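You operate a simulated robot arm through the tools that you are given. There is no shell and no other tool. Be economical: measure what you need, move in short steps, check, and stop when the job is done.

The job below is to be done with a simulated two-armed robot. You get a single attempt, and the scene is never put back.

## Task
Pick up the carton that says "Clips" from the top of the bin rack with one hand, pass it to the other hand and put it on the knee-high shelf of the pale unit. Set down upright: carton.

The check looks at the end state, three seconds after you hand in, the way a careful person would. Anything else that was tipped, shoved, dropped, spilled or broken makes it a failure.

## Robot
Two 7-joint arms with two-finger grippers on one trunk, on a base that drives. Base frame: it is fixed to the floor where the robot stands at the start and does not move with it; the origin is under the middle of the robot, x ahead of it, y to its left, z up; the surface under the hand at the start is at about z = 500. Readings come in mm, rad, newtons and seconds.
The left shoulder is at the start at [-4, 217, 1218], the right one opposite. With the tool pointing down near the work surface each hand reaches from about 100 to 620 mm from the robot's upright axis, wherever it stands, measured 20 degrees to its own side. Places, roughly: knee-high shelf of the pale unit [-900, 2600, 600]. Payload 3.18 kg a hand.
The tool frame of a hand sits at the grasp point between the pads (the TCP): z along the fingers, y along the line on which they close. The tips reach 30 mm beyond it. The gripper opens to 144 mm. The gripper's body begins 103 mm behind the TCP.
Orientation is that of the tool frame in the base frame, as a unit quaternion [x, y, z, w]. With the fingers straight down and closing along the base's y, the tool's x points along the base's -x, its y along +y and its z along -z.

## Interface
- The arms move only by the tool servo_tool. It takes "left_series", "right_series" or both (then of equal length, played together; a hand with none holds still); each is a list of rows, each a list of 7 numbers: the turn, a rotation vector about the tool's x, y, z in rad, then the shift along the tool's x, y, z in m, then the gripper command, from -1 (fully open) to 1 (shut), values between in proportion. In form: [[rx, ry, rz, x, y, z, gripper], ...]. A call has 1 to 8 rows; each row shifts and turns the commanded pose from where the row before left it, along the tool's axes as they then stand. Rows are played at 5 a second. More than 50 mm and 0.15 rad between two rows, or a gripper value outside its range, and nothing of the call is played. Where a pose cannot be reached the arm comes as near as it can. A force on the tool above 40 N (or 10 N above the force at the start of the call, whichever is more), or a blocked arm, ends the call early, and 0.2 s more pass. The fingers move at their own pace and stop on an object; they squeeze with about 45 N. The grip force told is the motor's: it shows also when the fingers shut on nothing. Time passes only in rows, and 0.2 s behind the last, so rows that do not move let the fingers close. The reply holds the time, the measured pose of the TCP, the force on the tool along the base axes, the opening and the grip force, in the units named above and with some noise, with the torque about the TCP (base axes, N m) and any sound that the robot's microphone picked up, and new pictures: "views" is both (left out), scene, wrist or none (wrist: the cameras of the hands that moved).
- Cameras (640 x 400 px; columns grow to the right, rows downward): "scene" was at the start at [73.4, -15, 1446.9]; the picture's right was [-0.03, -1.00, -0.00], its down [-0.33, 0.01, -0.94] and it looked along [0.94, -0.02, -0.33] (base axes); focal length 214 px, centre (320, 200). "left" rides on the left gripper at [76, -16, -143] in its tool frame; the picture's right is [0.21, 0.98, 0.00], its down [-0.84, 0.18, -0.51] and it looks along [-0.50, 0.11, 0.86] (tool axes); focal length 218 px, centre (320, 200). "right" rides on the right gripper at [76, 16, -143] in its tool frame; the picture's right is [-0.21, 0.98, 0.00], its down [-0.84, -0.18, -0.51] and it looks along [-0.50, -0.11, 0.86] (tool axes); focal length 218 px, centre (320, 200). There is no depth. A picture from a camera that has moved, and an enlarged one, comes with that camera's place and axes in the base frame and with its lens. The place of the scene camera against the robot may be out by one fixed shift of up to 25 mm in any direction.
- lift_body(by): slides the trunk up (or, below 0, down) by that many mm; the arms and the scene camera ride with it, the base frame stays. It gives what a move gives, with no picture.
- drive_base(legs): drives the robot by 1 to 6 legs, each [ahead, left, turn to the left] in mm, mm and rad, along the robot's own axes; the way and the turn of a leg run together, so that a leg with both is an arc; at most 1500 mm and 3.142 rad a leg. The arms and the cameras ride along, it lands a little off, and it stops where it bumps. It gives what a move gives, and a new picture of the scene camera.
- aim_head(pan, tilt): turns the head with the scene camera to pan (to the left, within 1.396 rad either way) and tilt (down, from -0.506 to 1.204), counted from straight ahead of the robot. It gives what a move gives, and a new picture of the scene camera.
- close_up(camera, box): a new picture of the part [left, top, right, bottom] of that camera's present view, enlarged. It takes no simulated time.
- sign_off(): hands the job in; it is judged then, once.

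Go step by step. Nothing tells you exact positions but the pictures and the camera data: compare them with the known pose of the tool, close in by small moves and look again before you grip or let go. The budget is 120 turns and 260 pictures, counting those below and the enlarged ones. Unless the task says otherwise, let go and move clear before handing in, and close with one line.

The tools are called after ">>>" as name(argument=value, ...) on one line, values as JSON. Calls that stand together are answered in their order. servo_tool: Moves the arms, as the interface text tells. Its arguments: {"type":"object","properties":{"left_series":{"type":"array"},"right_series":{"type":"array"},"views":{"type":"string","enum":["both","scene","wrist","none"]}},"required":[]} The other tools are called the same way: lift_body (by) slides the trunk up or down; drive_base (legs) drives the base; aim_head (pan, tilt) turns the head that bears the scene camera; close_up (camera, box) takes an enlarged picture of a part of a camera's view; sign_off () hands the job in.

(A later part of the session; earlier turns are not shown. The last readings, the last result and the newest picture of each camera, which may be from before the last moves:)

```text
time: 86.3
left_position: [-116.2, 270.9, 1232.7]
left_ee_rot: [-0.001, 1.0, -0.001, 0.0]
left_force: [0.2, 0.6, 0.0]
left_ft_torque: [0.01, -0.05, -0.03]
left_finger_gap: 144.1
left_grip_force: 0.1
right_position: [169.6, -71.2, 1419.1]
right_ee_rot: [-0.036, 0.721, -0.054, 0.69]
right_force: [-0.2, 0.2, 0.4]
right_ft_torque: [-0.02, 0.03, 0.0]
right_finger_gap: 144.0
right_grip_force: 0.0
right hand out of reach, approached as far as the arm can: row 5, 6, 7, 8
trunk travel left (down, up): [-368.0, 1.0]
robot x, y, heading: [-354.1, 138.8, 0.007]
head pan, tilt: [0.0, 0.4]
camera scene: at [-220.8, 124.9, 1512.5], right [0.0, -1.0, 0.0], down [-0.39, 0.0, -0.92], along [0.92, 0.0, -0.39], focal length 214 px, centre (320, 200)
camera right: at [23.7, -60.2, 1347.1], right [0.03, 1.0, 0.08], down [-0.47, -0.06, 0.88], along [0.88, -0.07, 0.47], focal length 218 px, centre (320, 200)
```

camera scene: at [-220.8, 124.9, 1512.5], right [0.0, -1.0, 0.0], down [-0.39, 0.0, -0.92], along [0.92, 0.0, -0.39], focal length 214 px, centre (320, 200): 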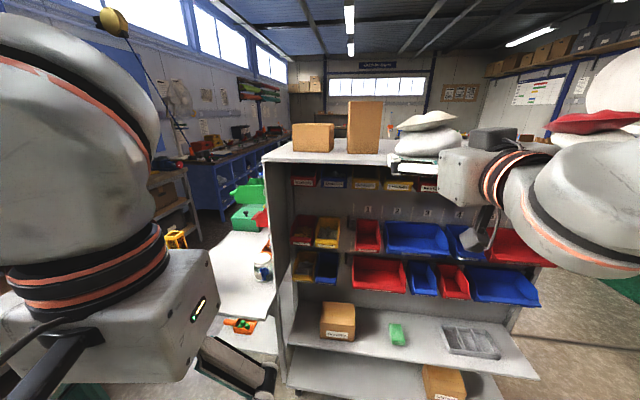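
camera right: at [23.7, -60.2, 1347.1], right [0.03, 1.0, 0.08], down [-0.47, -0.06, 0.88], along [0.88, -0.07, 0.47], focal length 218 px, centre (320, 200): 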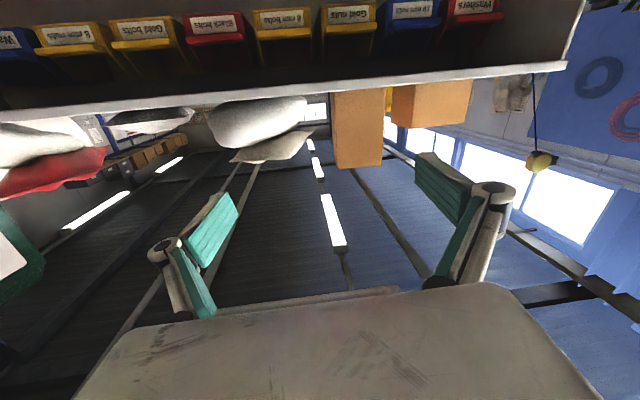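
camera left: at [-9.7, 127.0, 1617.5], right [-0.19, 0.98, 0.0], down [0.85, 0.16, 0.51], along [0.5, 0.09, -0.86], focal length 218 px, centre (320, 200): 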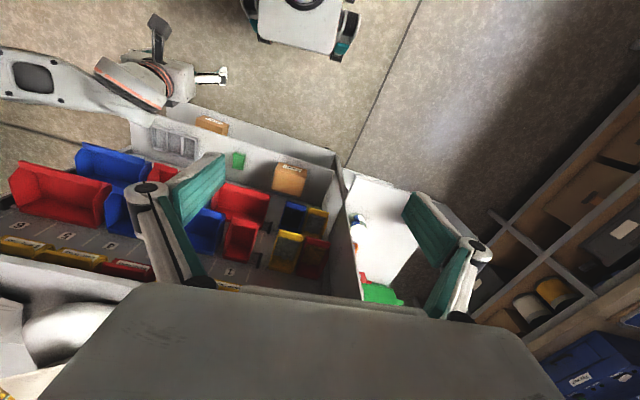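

The tool now points forward with its camera below. I'll level the roll, raise it to grip height (about z 1518) and extend forward a bit while still clear of the rack.

>>> servo_tool(right_series=[[0, 0, 0, 0, 0, 0.03, -1], [0, 0, 0, 0, 0, 0.03, -1], [0, 0, 0, -0.02, 0, 0.03, -1], [0, 0, 0.06, -0.02, 0, 0.02, -1], [0, 0, 0.06, -0.02, 0, 0.01, -1], [0, 0, 0, -0.02, 0, 0, -1]], views="none")

```text
time: 87.7
left_position: [-115.3, 270.8, 1232.0]
left_ee_rot: [-0.001, 1.0, -0.001, 0.0]
left_force: [0.3, -0.4, 1.0]
left_ft_torque: [-0.03, -0.05, -0.01]
left_finger_gap: 144.2
left_grip_force: 0.1
right_position: [281.8, -67.1, 1530.6]
right_ee_rot: [0.006, 0.71, -0.012, 0.704]
right_force: [-0.6, 0.6, -0.5]
right_ft_torque: [0.01, -0.01, -0.01]
right_finger_gap: 144.1
right_grip_force: 0.0
right hand out of reach, approached as far as the arm can: row 1, 2
trunk travel left (down, up): [-368.0, 1.0]
robot x, y, heading: [-352.4, 139.1, 0.008]
head pan, tilt: [0.0, 0.4]
```

The right tool is level at (282, -67, 1531). I'll drive forward 80 mm and look with the wrist and scene cameras to refine the carton's position.

>>> drive_base(legs=[[80, 0, 0]])

>>> close_up(camera="right", box=[0, 0, 640, 400])

```text
time: 88.7
left_position: [-36.0, 270.8, 1232.5]
left_ee_rot: [-0.001, 1.0, -0.001, 0.0]
left_force: [-0.3, -0.2, 0.6]
left_ft_torque: [0.03, 0.02, 0.0]
left_finger_gap: 144.0
left_grip_force: 0.0
right_position: [359.0, -65.8, 1529.2]
right_ee_rot: [0.006, 0.711, -0.013, 0.703]
right_force: [1.1, 0.7, 0.2]
right_ft_torque: [0.0, -0.01, 0.0]
right_finger_gap: 144.0
right_grip_force: 0.1
trunk travel left (down, up): [-368.0, 1.0]
robot x, y, heading: [-278.4, 137.1, 0.0]
head pan, tilt: [0.0, 0.4]
camera scene: at [-140.9, 124.9, 1512.3], right [0.0, -1.0, 0.0], down [-0.39, 0.0, -0.92], along [0.92, 0.0, -0.39], focal length 214 px, centre (320, 200)
```

scene: 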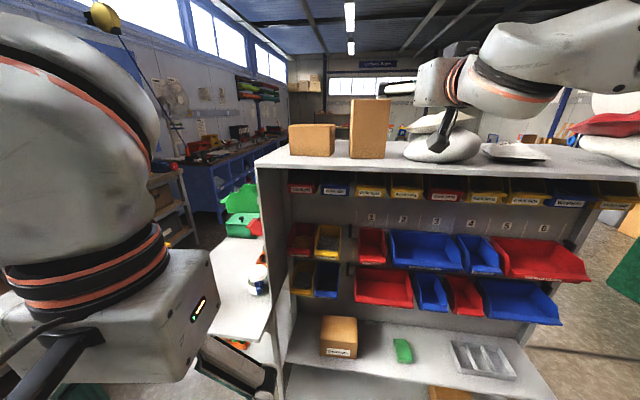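

```text
1.00 times, centred on (320, 200) of right (not enlarged: the box is as wide or as high as the picture)
camera zoom: at [216.4, -47.5, 1453.0], right [0.03, 0.98, 0.2], down [-0.5, -0.16, 0.85], along [0.86, -0.12, 0.49], focal length 218 px, centre (320, 200)
```

zoom: 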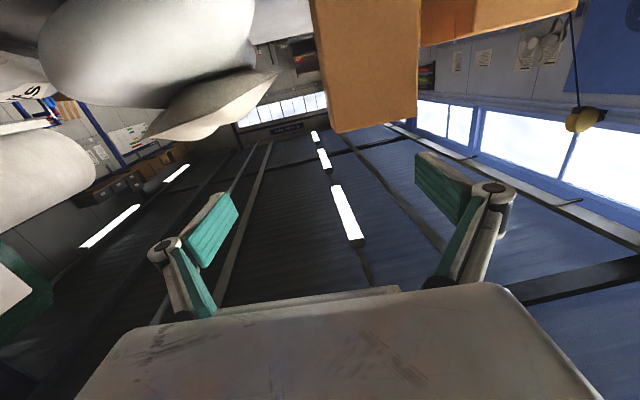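

Triangulating with the wrist camera: carton front x≈512, y −47…+54, z 1365…1525. I'll align the hand to y=4, z=1500, then close in.

>>> servo_tool(right_series=[[-0.025, 0, 0.009, 0.007, 0.017, 0, -1], [0, 0, 0, 0.007, 0.018, 0, -1], [0, 0, 0, 0.008, 0.018, 0, -1], [0, 0, 0, 0.007, 0.017, 0, -1], [0, 0, 0, 0, 0, 0, -1]], views="none")

>>> drive_base(legs=[[100, 0, 0]])

>>> close_up(camera="right", box=[0, 0, 640, 400])

```text
time: 89.9
left_position: [-36.1, 270.7, 1231.8]
left_ee_rot: [-0.001, 1.0, -0.001, -0.001]
left_force: [0.2, -0.1, 0.1]
left_ft_torque: [0.01, -0.02, 0.02]
left_finger_gap: 144.2
left_grip_force: 0.0
right_position: [355.5, -13.1, 1506.9]
right_ee_rot: [0.0, 0.712, 0.0, 0.703]
right_force: [0.2, -0.4, -0.1]
right_ft_torque: [0.0, -0.03, -0.03]
right_finger_gap: 143.9
right_grip_force: 0.0
right hand out of reach, approached as far as the arm can: row 4
trunk travel left (down, up): [-368.0, 1.0]
robot x, y, heading: [-275.3, 138.8, -0.001]
head pan, tilt: [0.0, 0.4]
```

```text
time: 91.1
left_position: [62.5, 272.2, 1233.7]
left_ee_rot: [-0.002, 1.0, -0.001, 0.0]
left_force: [0.1, 0.3, 0.0]
left_ft_torque: [0.03, 0.0, 0.0]
left_finger_gap: 144.0
left_grip_force: 0.1
right_position: [455.0, -11.5, 1506.1]
right_ee_rot: [-0.001, 0.712, 0.001, 0.703]
right_force: [0.2, -0.4, 0.3]
right_ft_torque: [0.0, -0.03, 0.02]
right_finger_gap: 143.8
right_grip_force: 0.0
trunk travel left (down, up): [-368.0, 1.0]
robot x, y, heading: [-179.1, 137.3, 0.003]
head pan, tilt: [0.0, 0.4]
camera scene: at [-42.4, 125.3, 1512.4], right [0.0, -1.0, 0.0], down [-0.39, 0.0, -0.92], along [0.92, 0.0, -0.39], focal length 214 px, centre (320, 200)
```

scene: 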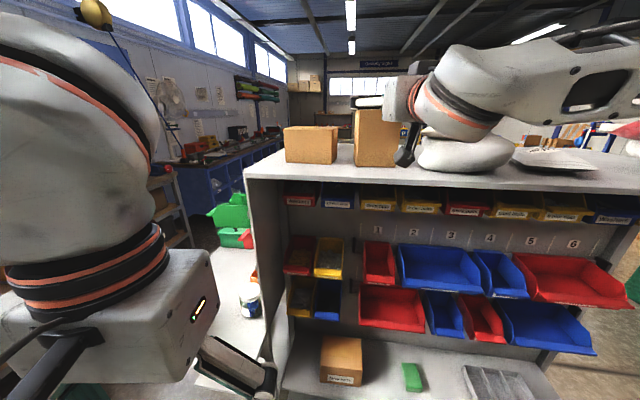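

```text
1.00 times, centred on (320, 200) of right (not enlarged: the box is as wide or as high as the picture)
camera zoom: at [310.5, 5.0, 1431.1], right [0.0, 0.98, 0.21], down [-0.5, -0.18, 0.85], along [0.87, -0.1, 0.49], focal length 218 px, centre (320, 200)
```

zoom: 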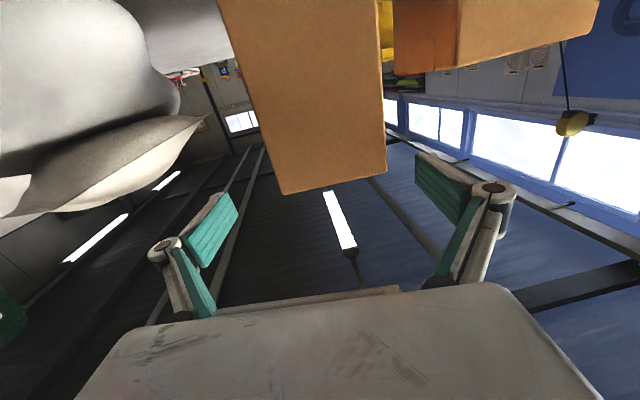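

The picture confirms the carton centred at y≈0, top≈1527. I'll ease forward a little first and read where the hand goes.

>>> servo_tool(right_series=[[0, 0, 0, 0, 0, 0.01, -1], [0, 0, 0, 0, 0, 0.005, -1]], views="none")

```text
time: 91.7
left_position: [62.1, 271.0, 1232.5]
left_ee_rot: [-0.002, 1.0, -0.001, -0.001]
left_force: [-0.3, 0.2, -0.7]
left_ft_torque: [0.03, -0.01, 0.01]
left_finger_gap: 144.1
left_grip_force: 0.0
right_position: [468.8, -12.5, 1506.6]
right_ee_rot: [-0.002, 0.713, 0.002, 0.701]
right_force: [-0.5, 1.0, 0.5]
right_ft_torque: [0.01, -0.04, 0.01]
right_finger_gap: 143.7
right_grip_force: 0.1
trunk travel left (down, up): [-368.0, 1.0]
robot x, y, heading: [-177.0, 137.0, 0.005]
head pan, tilt: [0.0, 0.4]
```

>>> servo_tool(right_series=[[0, -0.015, 0, 0.002, 0.012, 0, -1], [0, 0, 0, 0.002, 0, 0, -1], [0, 0, 0, 0, 0, 0.02, -1], [0, 0, 0, 0, 0, 0.02, -1]], views="both")

```text
time: 92.7
left_position: [60.9, 271.0, 1232.1]
left_ee_rot: [-0.002, 1.0, 0.0, -0.001]
left_force: [0.6, -0.5, 0.1]
left_ft_torque: [0.0, 0.03, -0.03]
left_finger_gap: 144.2
left_grip_force: 0.1
right_position: [501.0, -25.2, 1513.6]
right_ee_rot: [-0.003, 0.708, 0.003, 0.707]
right_force: [0.0, 1.3, 0.3]
right_ft_torque: [0.03, 0.0, -0.02]
right_finger_gap: 144.0
right_grip_force: 0.0
right hand out of reach, approached as far as the arm can: row 1, 3, 4
trunk travel left (down, up): [-368.0, 1.0]
robot x, y, heading: [-178.0, 138.8, -0.001]
head pan, tilt: [0.0, 0.4]
camera scene: at [-42.6, 125.7, 1512.4], right [0.0, -1.0, 0.0], down [-0.39, 0.0, -0.92], along [0.92, 0.0, -0.39], focal length 214 px, centre (320, 200)
camera right: at [358.0, -9.0, 1437.1], right [-0.01, 0.98, 0.21], down [-0.5, -0.18, 0.84], along [0.86, -0.1, 0.49], focal length 218 px, centre (320, 200)
```

scene: 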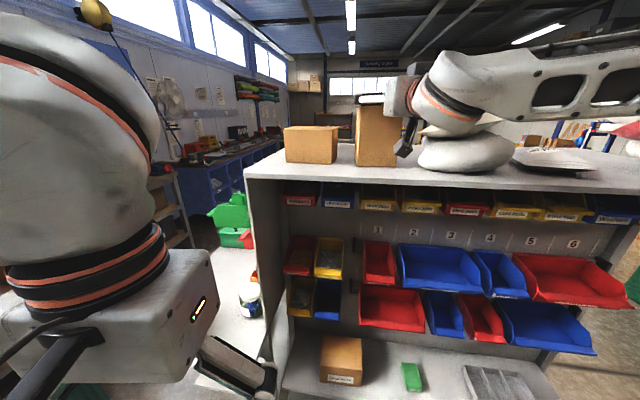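
right: 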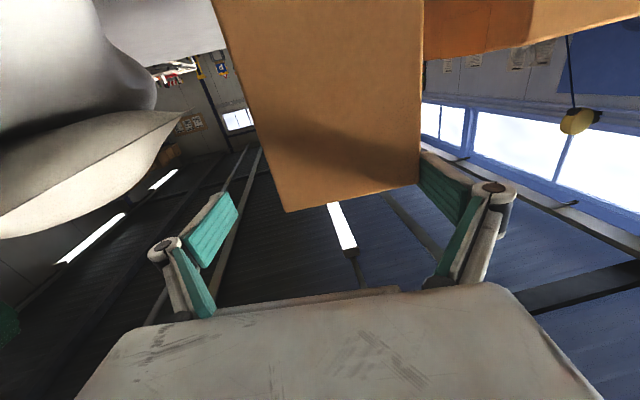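

The arm runs into a joint limit here and drifted right, so I'll back straight out and shift the base left, so the hand works in front of its shoulder.

>>> servo_tool(right_series=[[0, 0, 0, 0, 0, -0.02, -1], [0, 0, 0, 0, 0, -0.02, -1], [0, 0, 0, 0, 0, -0.02, -1]], views="wrist")

```text
time: 93.5
left_position: [60.2, 271.8, 1232.7]
left_ee_rot: [-0.002, 1.0, -0.001, 0.0]
left_force: [-0.9, 0.0, -0.3]
left_ft_torque: [0.0, 0.01, 0.02]
left_finger_gap: 143.9
left_grip_force: 0.1
right_position: [439.7, -24.2, 1515.7]
right_ee_rot: [-0.001, 0.706, 0.001, 0.708]
right_force: [0.3, 0.4, -0.4]
right_ft_torque: [0.02, 0.02, -0.01]
right_finger_gap: 144.0
right_grip_force: 0.0
trunk travel left (down, up): [-368.0, 1.0]
robot x, y, heading: [-176.6, 138.4, 0.004]
head pan, tilt: [0.0, 0.4]
camera right: at [296.4, -8.7, 1437.8], right [0.0, 0.98, 0.21], down [-0.51, -0.18, 0.84], along [0.86, -0.1, 0.5], focal length 218 px, centre (320, 200)
```

right: 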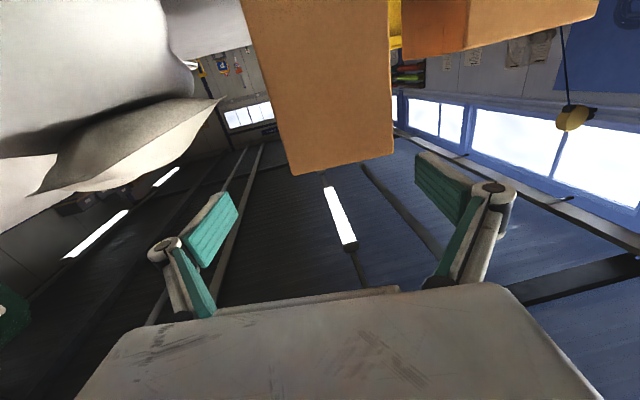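

Carton unmoved. I'll shift the hand right relative to the body while the base goes left 110 mm.

>>> servo_tool(right_series=[[0, 0, 0, 0, -0.03, 0, -1], [0, 0, 0, 0, -0.03, 0, -1], [0, 0, 0, 0, -0.025, 0, -1]], views="none")

>>> drive_base(legs=[[0, 110, 0]])

```text
time: 94.3
left_position: [61.3, 271.1, 1232.1]
left_ee_rot: [-0.002, 1.0, -0.001, 0.0]
left_force: [0.1, -1.3, -0.6]
left_ft_torque: [0.03, 0.02, -0.03]
left_finger_gap: 144.1
left_grip_force: 0.1
right_position: [443.1, -109.5, 1514.0]
right_ee_rot: [0.0, 0.706, 0.001, 0.708]
right_force: [-0.1, -0.4, 0.3]
right_ft_torque: [-0.02, -0.02, 0.02]
right_finger_gap: 143.8
right_grip_force: 0.1
trunk travel left (down, up): [-368.0, 1.0]
robot x, y, heading: [-175.5, 134.9, 0.007]
head pan, tilt: [0.0, 0.4]
```

```text
time: 95.9
left_position: [62.0, 381.6, 1232.4]
left_ee_rot: [-0.001, 1.0, 0.0, -0.001]
left_force: [-0.9, -1.1, -0.4]
left_ft_torque: [0.0, -0.01, 0.01]
left_finger_gap: 144.0
left_grip_force: 0.1
right_position: [442.3, 1.8, 1513.9]
right_ee_rot: [0.001, 0.707, -0.001, 0.708]
right_force: [-1.2, 0.5, 0.4]
right_ft_torque: [0.01, 0.0, 0.02]
right_finger_gap: 144.2
right_grip_force: 0.1
trunk travel left (down, up): [-368.0, 1.0]
robot x, y, heading: [-179.2, 250.8, -0.0]
head pan, tilt: [0.0, 0.4]
camera scene: at [-42.9, 237.2, 1512.4], right [0.0, -1.0, 0.0], down [-0.39, 0.0, -0.92], along [0.92, 0.0, -0.39], focal length 214 px, centre (320, 200)
```

scene: 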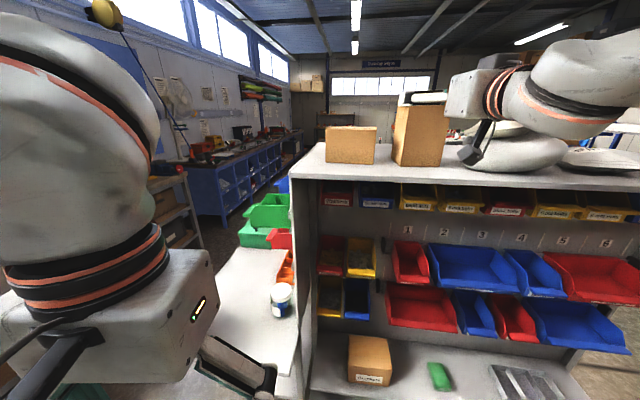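

>>> servo_tool(right_series=[[0, 0, 0, 0.01, -0.002, 0.01, -1], [0, 0, 0, 0, 0, 0.015, -1], [0, 0, 0, 0, 0, 0, -1]], views="wrist")

```text
time: 96.7
left_position: [61.6, 383.0, 1232.8]
left_ee_rot: [0.0, 1.0, 0.0, 0.0]
left_force: [0.1, -0.1, -0.5]
left_ft_torque: [0.03, -0.03, -0.03]
left_finger_gap: 143.9
left_grip_force: 0.0
right_position: [466.3, -3.3, 1504.8]
right_ee_rot: [0.0, 0.707, 0.0, 0.707]
right_force: [0.2, -0.6, -1.0]
right_ft_torque: [0.0, -0.01, 0.0]
right_finger_gap: 143.7
right_grip_force: 0.1
trunk travel left (down, up): [-368.0, 1.0]
robot x, y, heading: [-177.7, 250.7, -0.001]
head pan, tilt: [0.0, 0.4]
camera right: at [323.4, 13.5, 1426.5], right [0.0, 0.98, 0.21], down [-0.51, -0.18, 0.84], along [0.86, -0.11, 0.5], focal length 218 px, centre (320, 200)
```

right: 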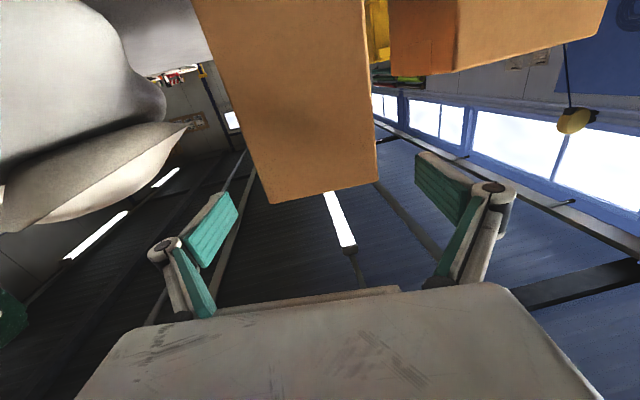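

Carton is centred between the fingers. Sliding forward around it.

>>> servo_tool(right_series=[[0, 0, 0, 0, 0.001, 0.018, -1], [0, 0, 0, 0, 0.001, 0.018, -1], [0, 0, 0, 0, 0, 0.018, -1], [0, 0, 0, 0, 0, 0.018, -1], [0, 0, 0, 0, 0, 0.015, -1]], views="both")

```text
time: 97.9
left_position: [62.0, 382.9, 1232.4]
left_ee_rot: [-0.001, 1.0, -0.001, -0.001]
left_force: [0.2, -0.1, 0.3]
left_ft_torque: [0.01, 0.05, 0.0]
left_finger_gap: 144.0
left_grip_force: 0.0
right_position: [555.6, -1.7, 1503.6]
right_ee_rot: [0.001, 0.706, -0.001, 0.708]
right_force: [-0.5, 0.3, -0.8]
right_ft_torque: [0.02, 0.01, -0.01]
right_finger_gap: 143.9
right_grip_force: 0.0
trunk travel left (down, up): [-368.0, 1.0]
robot x, y, heading: [-178.6, 249.9, -0.001]
head pan, tilt: [0.0, 0.4]
camera scene: at [-42.3, 236.9, 1512.3], right [0.0, -1.0, 0.0], down [-0.39, 0.0, -0.92], along [0.92, 0.0, -0.39], focal length 214 px, centre (320, 200)
camera right: at [412.7, 15.4, 1426.6], right [0.0, 0.98, 0.21], down [-0.51, -0.18, 0.84], along [0.86, -0.11, 0.5], focal length 218 px, centre (320, 200)
```

scene: 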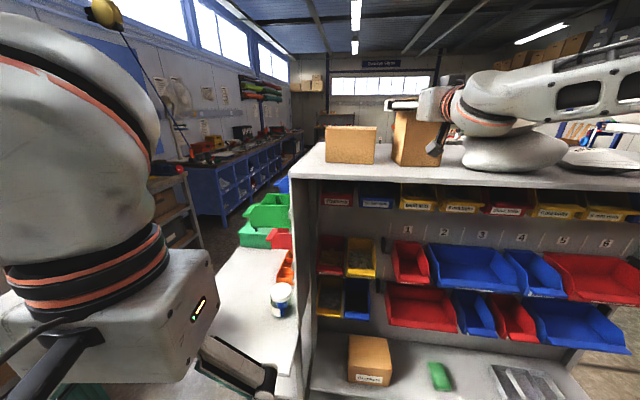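
right: 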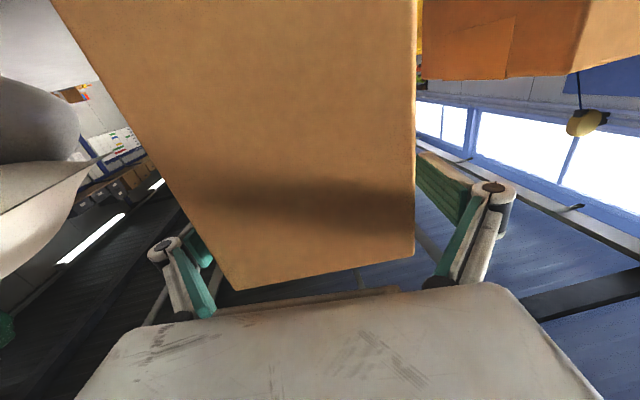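

The fingers straddle the carton. Closing the grip.

>>> servo_tool(right_series=[[0, 0, 0, 0, -0.002, 0, -0.2], [0, 0, 0, 0, 0, 0, 0.2], [0, 0, 0, 0, 0, 0, 1], [0, 0, 0, 0, 0, 0, 1], [0, 0, 0, 0, 0, 0, 1]], views="wrist")

```text
time: 99.1
left_position: [60.9, 382.8, 1232.1]
left_ee_rot: [0.001, 1.0, -0.001, -0.001]
left_force: [0.4, 0.7, -0.3]
left_ft_torque: [-0.03, -0.02, 0.01]
left_finger_gap: 144.0
left_grip_force: 0.0
right_position: [554.7, -2.9, 1506.1]
right_ee_rot: [0.001, 0.706, -0.001, 0.708]
right_force: [-2.7, 0.1, 1.5]
right_ft_torque: [0.07, -0.03, 0.02]
right_finger_gap: 104.7
right_grip_force: 44.8
trunk travel left (down, up): [-368.0, 1.0]
robot x, y, heading: [-176.2, 248.0, 0.003]
head pan, tilt: [0.0, 0.4]
camera right: at [411.1, 14.1, 1427.4], right [0.0, 0.98, 0.21], down [-0.51, -0.18, 0.84], along [0.86, -0.11, 0.5], focal length 218 px, centre (320, 200)
```

right: 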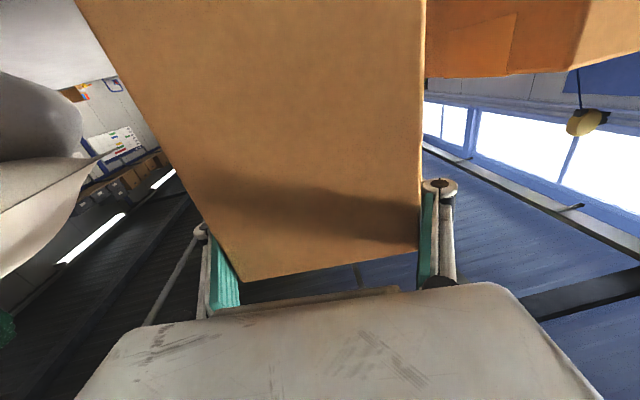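

Gripped at 104.7 mm with 45 N. Lifting it slowly a little.

>>> servo_tool(right_series=[[0, 0, 0, -0.008, 0, 0, 1], [0, 0, 0, -0.012, 0, 0, 1], [0, 0, 0, -0.015, 0, 0, 1], [0, 0, 0, -0.015, 0, 0, 1], [0, 0, 0, 0, 0, 0, 1]], views="both")

```text
time: 100.3
left_position: [62.0, 382.1, 1232.7]
left_ee_rot: [-0.001, 1.0, -0.002, -0.001]
left_force: [0.2, 0.1, 0.1]
left_ft_torque: [-0.02, 0.02, -0.01]
left_finger_gap: 143.7
left_grip_force: 0.0
right_position: [554.5, -0.6, 1553.9]
right_ee_rot: [0.001, 0.706, 0.0, 0.708]
right_force: [-0.4, 0.3, -6.2]
right_ft_torque: [-0.03, -0.07, -0.02]
right_finger_gap: 104.8
right_grip_force: 45.0
trunk travel left (down, up): [-368.0, 1.0]
robot x, y, heading: [-179.1, 255.9, -0.004]
head pan, tilt: [0.0, 0.4]
camera scene: at [-42.0, 236.6, 1512.3], right [0.0, -1.0, 0.0], down [-0.39, 0.0, -0.92], along [0.92, 0.0, -0.39], focal length 214 px, centre (320, 200)
camera right: at [412.4, 15.0, 1476.8], right [0.0, 0.98, 0.21], down [-0.51, -0.18, 0.84], along [0.86, -0.11, 0.5], focal length 218 px, centre (320, 200)
```

scene: 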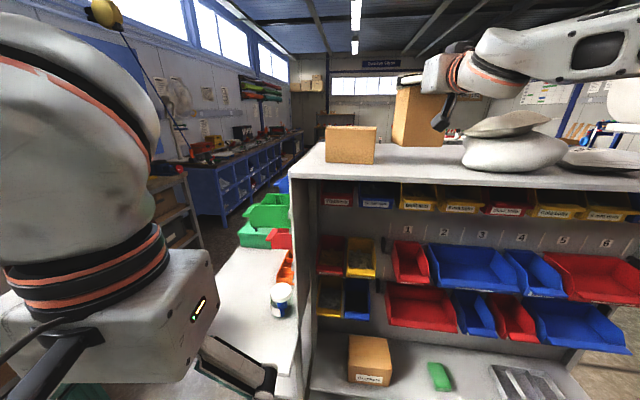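
right: 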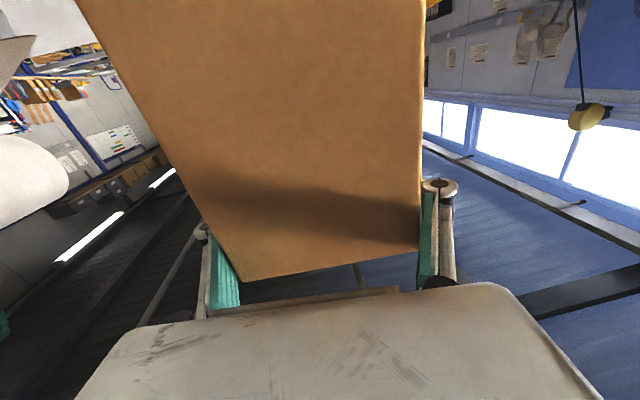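

Lifted cleanly; weight about 0.6 kg. Now I'll back the base away from the rack with the carton.

>>> drive_base(legs=[[-150, 0, 0], [-200, 0, 0]])

```text
time: 102.9
left_position: [-291.4, 381.5, 1232.2]
left_ee_rot: [-0.002, 1.0, -0.001, 0.0]
left_force: [-0.8, 0.4, 0.2]
left_ft_torque: [-0.01, 0.0, 0.02]
left_finger_gap: 144.2
left_grip_force: 0.1
right_position: [203.0, -0.8, 1553.6]
right_ee_rot: [0.0, 0.707, 0.0, 0.707]
right_force: [-0.8, -0.4, -7.0]
right_ft_torque: [-0.02, -0.09, 0.02]
right_finger_gap: 104.5
right_grip_force: 45.1
trunk travel left (down, up): [-368.0, 1.0]
robot x, y, heading: [-531.6, 253.4, 0.005]
head pan, tilt: [0.0, 0.4]
camera scene: at [-395.5, 236.5, 1512.3], right [0.0, -1.0, 0.0], down [-0.39, 0.0, -0.92], along [0.92, 0.0, -0.39], focal length 214 px, centre (320, 200)
```

scene: 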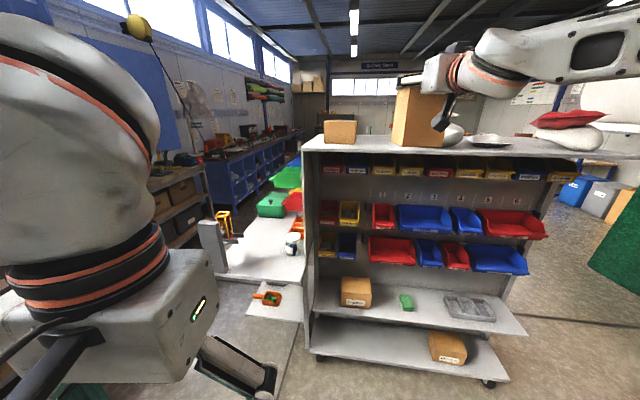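

Now I'll lower the carton and turn the right hand 45° to the left for the handover.

>>> servo_tool(right_series=[[-0.11, 0, 0, 0.025, 0, 0, 1], [-0.11, 0, 0, 0.025, 0, 0, 1], [-0.11, 0, 0, 0.025, 0, 0, 1], [-0.11, 0, 0, 0.025, 0, 0, 1], [-0.11, 0, 0, 0.025, 0, 0, 1], [-0.11, 0, 0, 0.025, 0, 0, 1], [-0.12, 0, 0, 0.025, 0, 0, 1]], views="scene")

```text
time: 104.5
left_position: [-290.0, 382.9, 1231.8]
left_ee_rot: [-0.002, 1.0, -0.002, -0.002]
left_force: [0.3, -0.1, 0.0]
left_ft_torque: [-0.01, 0.04, 0.04]
left_finger_gap: 143.9
left_grip_force: 0.1
right_position: [201.7, -0.7, 1376.1]
right_ee_rot: [-0.269, 0.653, 0.269, 0.655]
right_force: [0.3, -0.7, -6.3]
right_ft_torque: [0.09, -0.05, -0.01]
right_finger_gap: 103.7
right_grip_force: 45.5
trunk travel left (down, up): [-368.0, 1.0]
robot x, y, heading: [-531.4, 250.2, 0.01]
head pan, tilt: [0.0, 0.4]
camera scene: at [-394.4, 236.2, 1512.2], right [0.0, -1.0, 0.0], down [-0.39, 0.0, -0.92], along [0.92, 0.0, -0.39], focal length 214 px, centre (320, 200)
```

scene: 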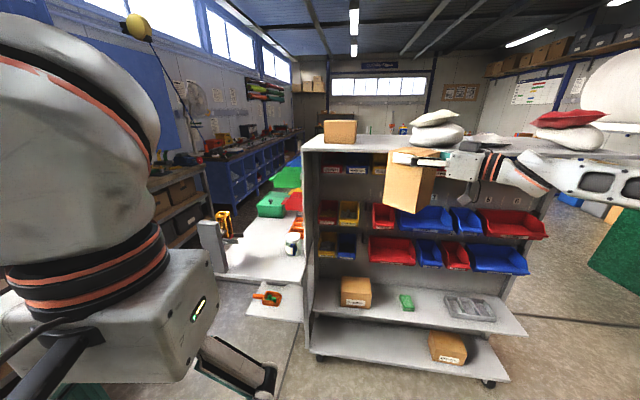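

>>> servo_tool(right_series=[[0, 0, 0, 0.006, 0.035, 0.016, 1], [0, 0, 0, 0.006, 0.035, 0.016, 1], [0, 0, 0, 0.006, 0.035, 0.016, 1], [0, 0, 0, 0.006, 0.035, 0.016, 1], [0, 0, 0, 0.006, 0.035, 0.016, 1], [0, 0, 0, 0.006, 0.035, 0.016, 1], [0, 0, 0, 0.006, 0.034, 0.015, 1]], views="scene")

```text
time: 106.1
left_position: [-290.1, 380.9, 1231.1]
left_ee_rot: [-0.001, 1.0, -0.001, -0.001]
left_force: [-0.6, -0.5, 0.7]
left_ft_torque: [0.02, -0.01, -0.01]
left_finger_gap: 144.3
left_grip_force: 0.0
right_position: [142.2, 150.0, 1353.0]
right_ee_rot: [-0.27, 0.653, 0.273, 0.653]
right_force: [0.9, -1.5, -6.7]
right_ft_torque: [0.01, -0.05, 0.04]
right_finger_gap: 99.5
right_grip_force: 45.5
right hand out of reach, approached as far as the arm can: row 2, 5, 6, 7
trunk travel left (down, up): [-368.0, 1.0]
robot x, y, heading: [-531.6, 247.1, 0.001]
head pan, tilt: [0.0, 0.4]
camera scene: at [-394.8, 235.2, 1512.2], right [0.0, -1.0, 0.0], down [-0.39, 0.0, -0.92], along [0.92, 0.0, -0.39], focal length 214 px, centre (320, 200)
```

scene: 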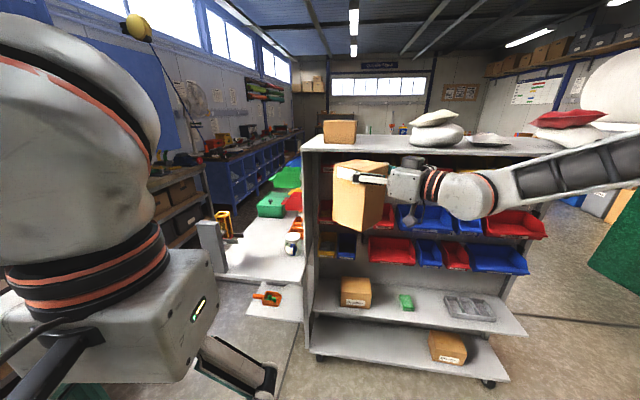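

The finger gap shrank from 104.7 to 99.5 mm; I'll check whether the carton is slipping.

>>> close_up(camera="right", box=[0, 0, 640, 400])

>>> close_up(camera="scene", box=[300, 130, 500, 255])

```text
1.00 times, centred on (320, 200) of right (not enlarged: the box is as wide or as high as the picture)
camera zoom: at [29.5, 60.5, 1275.6], right [-0.69, 0.69, 0.21], down [-0.23, -0.49, 0.84], along [0.68, 0.54, 0.5], focal length 218 px, centre (320, 200)
```

zoom: 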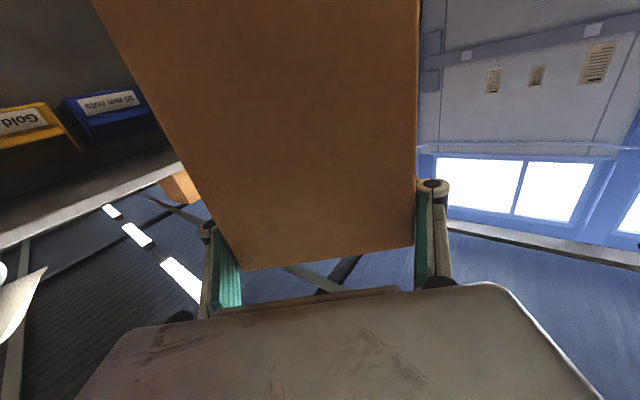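

```text
3.20 times, centred on (400, 192) of scene
camera zoom: at [-394.8, 235.2, 1512.2], right [0.0, -1.0, 0.0], down [-0.39, 0.0, -0.92], along [0.92, 0.0, -0.39], focal length 686 px, centre (64, 224)
```

zoom: 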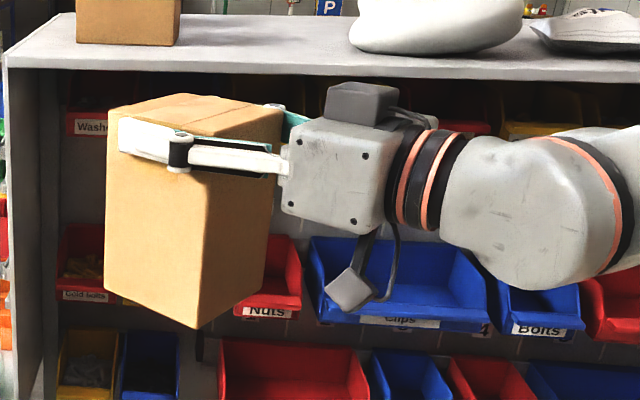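

Now the gap fits the carton's true ~100 mm width: it had sat a few degrees askew and squared itself in the pads. The grip is firm. Next I'll bring the left hand forward, pitch it level and see how far inward it can point.

>>> servo_tool(left_series=[[0, 0, 0, -0.045, 0.015, 0, -1], [0, 0, 0, -0.045, 0.015, 0, -1], [0, 0, 0, -0.045, 0.015, 0, -1], [0, 0, 0, -0.045, 0.015, 0, -1], [0, -0.145, 0, -0.03, 0, 0, -1], [0, -0.145, 0, -0.03, 0, 0, -1], [0, -0.145, 0, -0.03, 0, 0.01, -1], [0, -0.145, 0, -0.03, 0, 0.01, -1]], views="none")

>>> servo_tool(left_series=[[0, -0.145, 0, 0, 0, 0.03, -1], [0, -0.145, 0, 0, 0, 0.03, -1], [0, -0.145, 0, 0, 0, 0.03, -1], [0, -0.145, 0, 0, 0, 0.02, -1], [0, -0.145, 0, 0, 0, 0.01, -1], [0, -0.145, 0, 0, 0, 0, -1], [0, -0.12, 0, 0, 0, 0, -1]], views="scene")

```text
time: 107.9
left_position: [14.5, 441.6, 1236.1]
left_ee_rot: [-0.002, 0.958, 0.0, 0.285]
left_force: [-0.1, 0.4, -0.3]
left_ft_torque: [0.01, 0.02, 0.01]
left_finger_gap: 143.8
left_grip_force: 0.1
right_position: [141.7, 150.2, 1353.4]
right_ee_rot: [-0.271, 0.653, 0.272, 0.653]
right_force: [0.0, 0.5, -6.9]
right_ft_torque: [0.01, -0.04, -0.02]
right_finger_gap: 99.7
right_grip_force: 45.2
trunk travel left (down, up): [-368.0, 1.0]
robot x, y, heading: [-528.0, 250.9, 0.006]
head pan, tilt: [0.0, 0.4]
```

```text
time: 109.6
left_position: [105.2, 382.0, 1297.1]
left_ee_rot: [-0.104, 0.716, -0.004, 0.691]
left_force: [0.3, -0.6, -0.6]
left_ft_torque: [0.0, 0.0, 0.01]
left_finger_gap: 144.1
left_grip_force: 0.2
left hand out of reach, approached as far as the arm can: row 4, 5, 6, 7
right_position: [140.4, 152.0, 1351.0]
right_ee_rot: [-0.272, 0.654, 0.274, 0.651]
right_force: [-1.0, 0.6, -7.7]
right_ft_torque: [0.01, -0.02, -0.02]
right_finger_gap: 99.7
right_grip_force: 44.8
trunk travel left (down, up): [-368.0, 1.0]
robot x, y, heading: [-530.7, 248.6, 0.006]
head pan, tilt: [0.0, 0.4]
stopped in row 7 (left hand): the arm was blocked; the commanded pose is now the measured one
camera scene: at [-394.7, 237.0, 1512.2], right [0.0, -1.0, 0.0], down [-0.39, 0.0, -0.92], along [0.92, 0.0, -0.39], focal length 214 px, centre (320, 200)
```

scene: 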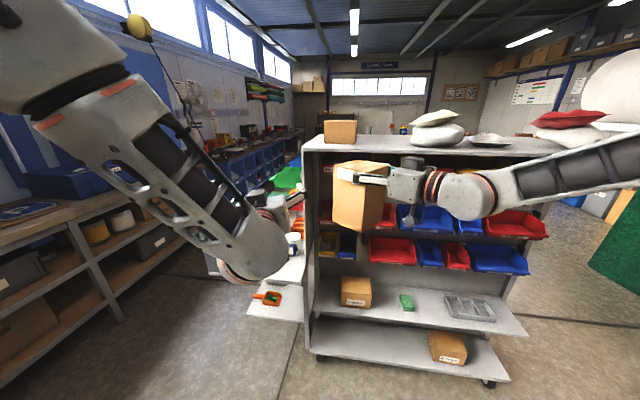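

>>> servo_tool(left_series=[[0.13, 0, 0, 0, 0.01, 0, -1], [0.13, 0, 0, 0, 0.01, 0, -1], [0.13, 0, 0, 0, 0, 0, -1], [0.13, 0, 0, 0, 0, 0, -1], [0.13, 0, 0, 0, 0, 0, -1], [0.13, 0, 0, 0, 0, 0, -1], [0.13, 0, 0, 0, 0, 0, -1]], views="both")

```text
time: 111.4
left_position: [75.1, 325.6, 1392.8]
left_ee_rot: [-0.056, 0.71, -0.121, 0.692]
left_force: [0.2, -0.5, 0.0]
left_ft_torque: [-0.02, -0.02, -0.05]
left_finger_gap: 143.7
left_grip_force: 0.0
left hand out of reach, approached as far as the arm can: row 1, 2, 3, 4, 5, 6, 7
right_position: [140.9, 151.8, 1351.4]
right_ee_rot: [-0.272, 0.654, 0.274, 0.651]
right_force: [-0.7, -1.0, -6.8]
right_ft_torque: [0.03, 0.0, 0.0]
right_finger_gap: 99.5
right_grip_force: 44.8
trunk travel left (down, up): [-368.0, 1.0]
robot x, y, heading: [-531.0, 245.6, 0.004]
head pan, tilt: [0.0, 0.4]
stopped in row 7 (left hand): the arm was blocked; the commanded pose is now the measured one
camera scene: at [-395.0, 237.1, 1512.3], right [0.0, -1.0, 0.0], down [-0.39, 0.0, -0.92], along [0.92, 0.0, -0.39], focal length 214 px, centre (320, 200)
camera left: at [-72.3, 305.7, 1326.0], right [0.08, 0.89, -0.44], down [-0.46, 0.43, 0.78], along [0.89, 0.14, 0.44], focal length 218 px, centre (320, 200)
```

scene: 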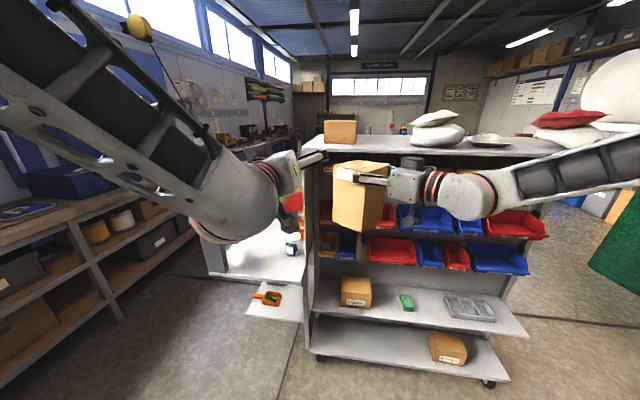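
left: 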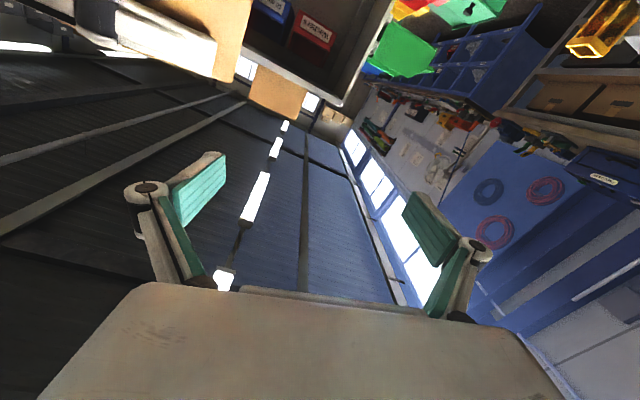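

The left arm is folded too tightly there. I'll move it outward and forward to a more extended posture, like the one that suited the right arm.

>>> servo_tool(left_series=[[0, 0, 0, 0, 0.04, 0.0, -1], [0, 0, 0, 0, 0.04, 0.0, -1], [0, 0, 0, 0, 0.04, 0.02, -1], [0, 0, 0, 0, 0.03, 0.03, -1], [0, 0, 0, 0, 0.02, 0.03, -1], [0, 0, 0, 0, 0, 0.03, -1]], views="scene")

```text
time: 112.8
left_position: [149.3, 402.7, 1456.3]
left_ee_rot: [-0.053, 0.716, -0.115, 0.687]
left_force: [0.5, 0.5, 0.1]
left_ft_torque: [-0.05, 0.01, 0.05]
left_finger_gap: 143.9
left_grip_force: 0.1
left hand out of reach, approached as far as the arm can: row 1, 2, 3, 4, 5, 6
right_position: [141.1, 152.0, 1353.7]
right_ee_rot: [-0.271, 0.652, 0.274, 0.653]
right_force: [0.1, -1.0, -6.0]
right_ft_torque: [0.0, 0.01, 0.01]
right_finger_gap: 99.6
right_grip_force: 44.4
trunk travel left (down, up): [-368.0, 1.0]
robot x, y, heading: [-528.2, 248.7, 0.002]
head pan, tilt: [0.0, 0.4]
camera scene: at [-396.2, 236.6, 1512.4], right [0.0, -1.0, 0.0], down [-0.39, 0.0, -0.92], along [0.92, 0.0, -0.39], focal length 214 px, centre (320, 200)
```

scene: 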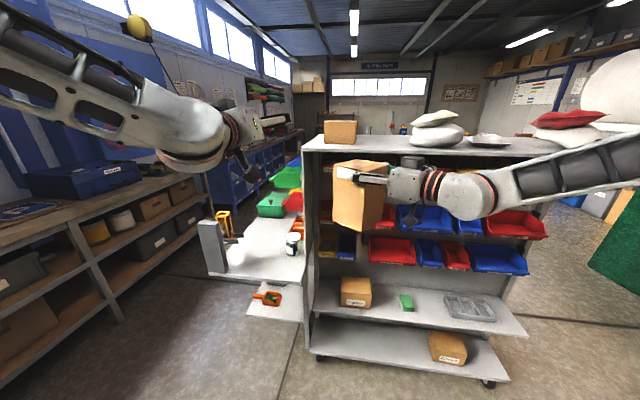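

>>> servo_tool(left_series=[[0, 0, 0.06, 0, 0.03, 0.015, -1], [0, 0, 0.06, 0, 0.03, 0.015, -1], [0, 0, 0.06, 0, 0.03, 0.015, -1], [0, 0, 0.06, 0, 0.02, 0.01, -1]], views="none")

>>> servo_tool(left_series=[[0.1, 0, 0, 0.02, 0, 0, -1], [0.1, 0, 0, 0.02, 0, 0, -1], [0.1, 0, 0, 0.02, 0, 0, -1], [0.1, 0, 0, 0.02, 0, 0, -1], [0.1, 0, 0, 0.02, 0, 0, -1], [0.1, 0, 0, 0.02, 0, 0, -1]], views="scene")

```text
time: 113.8
left_position: [186.4, 512.4, 1464.7]
left_ee_rot: [0.012, 0.719, -0.054, 0.693]
left_force: [-0.2, -0.4, 0.1]
left_ft_torque: [-0.02, 0.0, -0.03]
left_finger_gap: 143.7
left_grip_force: 0.1
left hand out of reach, approached as far as the arm can: row 1, 2, 3
right_position: [142.5, 152.8, 1352.3]
right_ee_rot: [-0.272, 0.653, 0.274, 0.652]
right_force: [0.1, -1.0, -7.3]
right_ft_torque: [0.03, -0.03, -0.01]
right_finger_gap: 99.7
right_grip_force: 44.7
trunk travel left (down, up): [-368.0, 1.0]
robot x, y, heading: [-531.8, 253.9, 0.006]
head pan, tilt: [0.0, 0.4]
```

```text
time: 115.2
left_position: [179.5, 506.1, 1346.9]
left_ee_rot: [0.215, 0.67, -0.263, 0.66]
left_force: [0.1, -0.6, -0.3]
left_ft_torque: [-0.06, -0.05, 0.02]
left_finger_gap: 144.3
left_grip_force: 0.0
right_position: [141.7, 150.7, 1352.8]
right_ee_rot: [-0.272, 0.652, 0.273, 0.652]
right_force: [-0.7, 0.2, -6.3]
right_ft_torque: [0.05, -0.04, 0.03]
right_finger_gap: 99.8
right_grip_force: 44.8
trunk travel left (down, up): [-368.0, 1.0]
robot x, y, heading: [-531.3, 250.4, 0.003]
head pan, tilt: [0.0, 0.4]
camera scene: at [-395.0, 236.5, 1512.3], right [0.0, -1.0, 0.0], down [-0.39, 0.0, -0.92], along [0.92, 0.0, -0.39], focal length 214 px, centre (320, 200)
```

scene: 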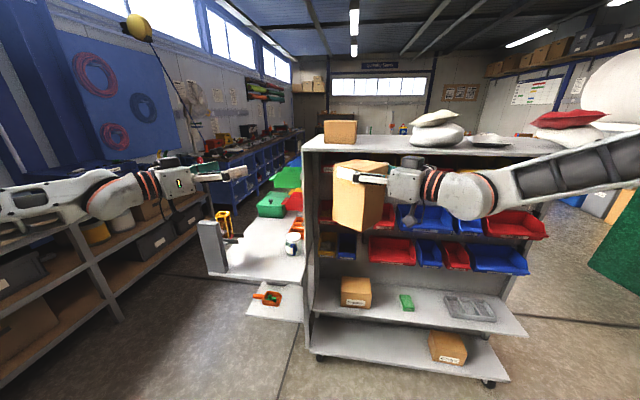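

The left arm now mirrors the right one. I'll try to bring the carton to the centre line.

>>> servo_tool(right_series=[[0, 0, 0, 0, 0.01, 0.025, 1], [0, 0, 0, 0, 0.01, 0.025, 1], [0, 0, 0, 0, 0.01, 0.025, 1], [0, 0, 0, 0, 0.01, 0.025, 1]], views="scene")

```text
time: 116.2
left_position: [180.5, 505.0, 1347.1]
left_ee_rot: [0.214, 0.671, -0.263, 0.66]
left_force: [0.3, 0.2, -1.0]
left_ft_torque: [0.06, 0.0, -0.03]
left_finger_gap: 144.2
left_grip_force: 0.0
right_position: [197.1, 170.9, 1370.3]
right_ee_rot: [-0.274, 0.652, 0.278, 0.65]
right_force: [0.4, 0.2, -6.5]
right_ft_torque: [0.02, -0.05, -0.02]
right_finger_gap: 99.7
right_grip_force: 44.8
right hand out of reach, approached as far as the arm can: row 1, 2, 3, 4
trunk travel left (down, up): [-368.0, 1.0]
robot x, y, heading: [-527.3, 249.5, 0.0]
head pan, tilt: [0.0, 0.4]
camera scene: at [-394.7, 236.8, 1512.2], right [0.0, -1.0, 0.0], down [-0.39, 0.0, -0.92], along [0.92, 0.0, -0.39], focal length 214 px, centre (320, 200)
```

scene: 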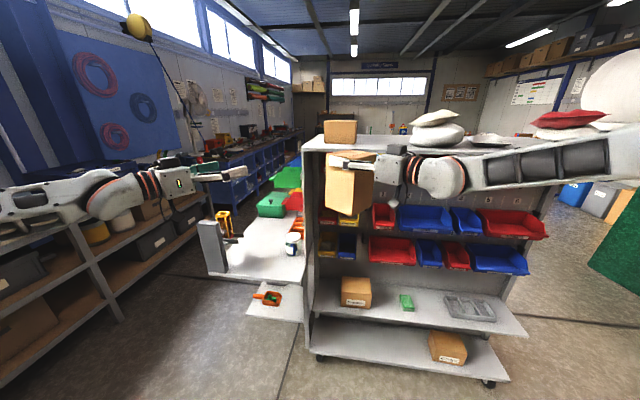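

At 45° the right hand can't come further in. I'll use an opposed handover instead: right hand pointing left, left hand pointing right, gripping the same two faces at different heights.

>>> servo_tool(right_series=[[-0.13, 0, 0, 0, 0, 0, 1], [-0.13, 0, 0, 0, 0, 0, 1], [-0.13, 0, 0, 0, 0, 0, 1], [-0.13, 0, 0, 0, 0, 0, 1], [-0.13, 0, 0, 0, 0, 0, 1], [-0.12, 0, 0, 0, 0, 0, 1]], views="scene")

```text
time: 117.6
left_position: [179.9, 505.6, 1346.8]
left_ee_rot: [0.217, 0.67, -0.262, 0.66]
left_force: [0.3, -0.4, 0.1]
left_ft_torque: [0.02, 0.01, 0.0]
left_finger_gap: 144.0
left_grip_force: 0.0
right_position: [141.7, 148.5, 1370.9]
right_ee_rot: [-0.496, 0.503, 0.498, 0.503]
right_force: [0.6, -0.5, -7.6]
right_ft_torque: [0.03, 0.01, 0.0]
right_finger_gap: 99.4
right_grip_force: 45.2
right hand out of reach, approached as far as the arm can: row 4, 5, 6
trunk travel left (down, up): [-368.0, 1.0]
robot x, y, heading: [-529.6, 250.0, 0.002]
head pan, tilt: [0.0, 0.4]
camera scene: at [-395.0, 236.3, 1512.3], right [0.0, -1.0, 0.0], down [-0.39, 0.0, -0.92], along [0.92, 0.0, -0.39], focal length 214 px, centre (320, 200)
```

scene: 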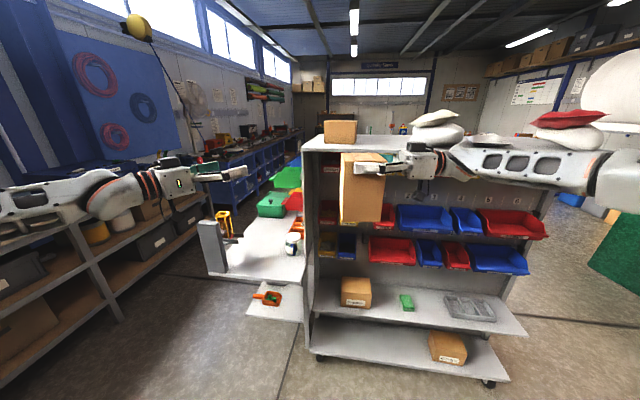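

>>> servo_tool(right_series=[[0, 0, 0, 0, 0.025, 0, 1], [0, 0, 0, 0, 0.025, 0.02, 1], [0, 0, 0, 0, 0.025, 0.03, 1], [0, 0, 0, 0, 0.02, 0.03, 1], [0, 0, 0, 0, 0, 0.02, 1]], views="none")

>>> servo_tool(left_series=[[0.13, 0, 0, 0.008, 0, 0, -1], [0.13, 0, 0, 0.008, 0, 0, -1], [0.13, 0, 0, 0.008, 0, 0, -1], [0.13, 0, 0, 0.008, 0, 0, -1], [0.13, 0, 0, 0.006, 0, 0, -1], [0.13, 0, 0, 0.006, 0, 0, -1]], views="scene")

```text
time: 118.8
left_position: [180.6, 506.3, 1345.5]
left_ee_rot: [0.215, 0.67, -0.263, 0.66]
left_force: [0.9, -0.1, 0.1]
left_ft_torque: [0.01, 0.0, -0.04]
left_finger_gap: 143.9
left_grip_force: 0.0
right_position: [46.3, 253.4, 1372.0]
right_ee_rot: [-0.496, 0.503, 0.498, 0.503]
right_force: [0.8, 0.1, -5.9]
right_ft_torque: [0.0, -0.03, 0.03]
right_finger_gap: 99.5
right_grip_force: 45.6
trunk travel left (down, up): [-368.0, 1.0]
robot x, y, heading: [-536.5, 250.1, -0.0]
head pan, tilt: [0.0, 0.4]
```

```text
time: 120.2
left_position: [179.6, 500.1, 1299.8]
left_ee_rot: [0.45, 0.521, -0.498, 0.527]
left_force: [0.1, 0.4, -1.1]
left_ft_torque: [0.01, 0.01, -0.04]
left_finger_gap: 143.6
left_grip_force: 0.2
right_position: [47.3, 251.3, 1372.6]
right_ee_rot: [-0.496, 0.503, 0.499, 0.503]
right_force: [0.1, -0.6, -7.7]
right_ft_torque: [0.05, 0.0, 0.06]
right_finger_gap: 99.6
right_grip_force: 44.9
trunk travel left (down, up): [-368.0, 1.0]
robot x, y, heading: [-530.2, 248.1, 0.001]
head pan, tilt: [0.0, 0.4]
camera scene: at [-393.7, 236.1, 1512.1], right [0.0, -1.0, 0.0], down [-0.39, 0.0, -0.92], along [0.92, 0.0, -0.39], focal length 214 px, centre (320, 200)
```

scene: 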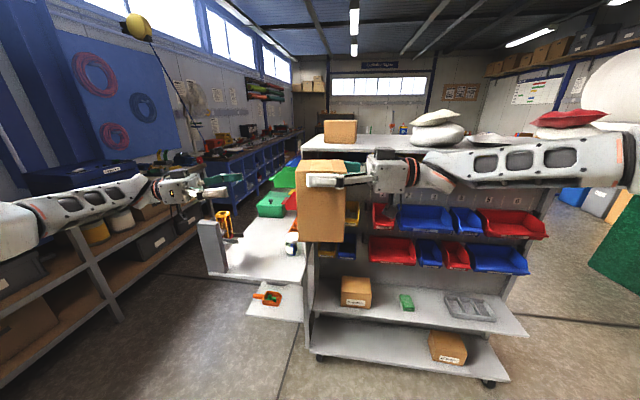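

Both hands are opposed now; carton centre at about (47, 258), bottom z≈1231. I'll line the left hand up at x 47, z 1330, level and squared, short of the carton.

>>> servo_tool(left_series=[[0.1, 0, 0, 0, 0, 0, -1], [0, 0.05, 0.045, 0, 0, 0, -1], [0, 0, 0, -0.0075, -0.033, 0.02, -1], [0, 0, 0, -0.0075, -0.033, 0.02, -1], [0, 0, 0, -0.0075, -0.033, 0.02, -1], [0, 0, 0, -0.0075, -0.033, 0.02, -1], [0, 0, 0, 0, 0, 0, -1]], views="both")

```text
time: 121.8
left_position: [44.8, 420.2, 1330.3]
left_ee_rot: [0.5, 0.496, -0.5, 0.505]
left_force: [-0.2, -0.7, -0.3]
left_ft_torque: [0.01, 0.0, 0.01]
left_finger_gap: 144.0
left_grip_force: 0.0
right_position: [48.3, 253.1, 1371.9]
right_ee_rot: [-0.496, 0.502, 0.499, 0.503]
right_force: [0.3, 0.5, -7.6]
right_ft_torque: [0.03, 0.01, -0.01]
right_finger_gap: 99.5
right_grip_force: 45.6
trunk travel left (down, up): [-368.0, 1.0]
robot x, y, heading: [-532.8, 248.5, 0.004]
head pan, tilt: [0.0, 0.4]
camera scene: at [-394.8, 236.9, 1512.2], right [0.0, -1.0, 0.0], down [-0.39, 0.0, -0.92], along [0.92, 0.0, -0.39], focal length 214 px, centre (320, 200)
camera left: at [28.8, 564.7, 1253.4], right [0.98, 0.0, -0.2], down [0.17, 0.51, 0.84], along [0.1, -0.86, 0.5], focal length 218 px, centre (320, 200)
```

scene: 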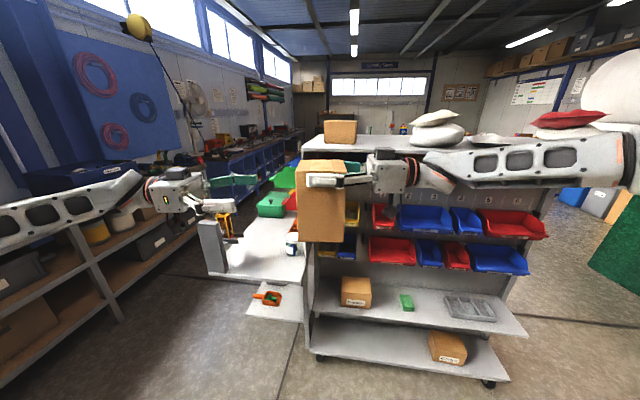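
left: 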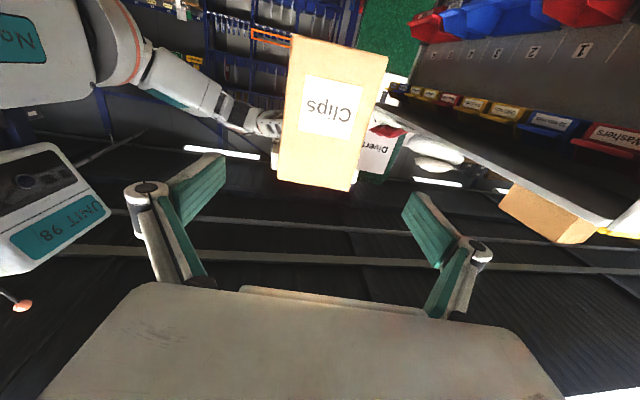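

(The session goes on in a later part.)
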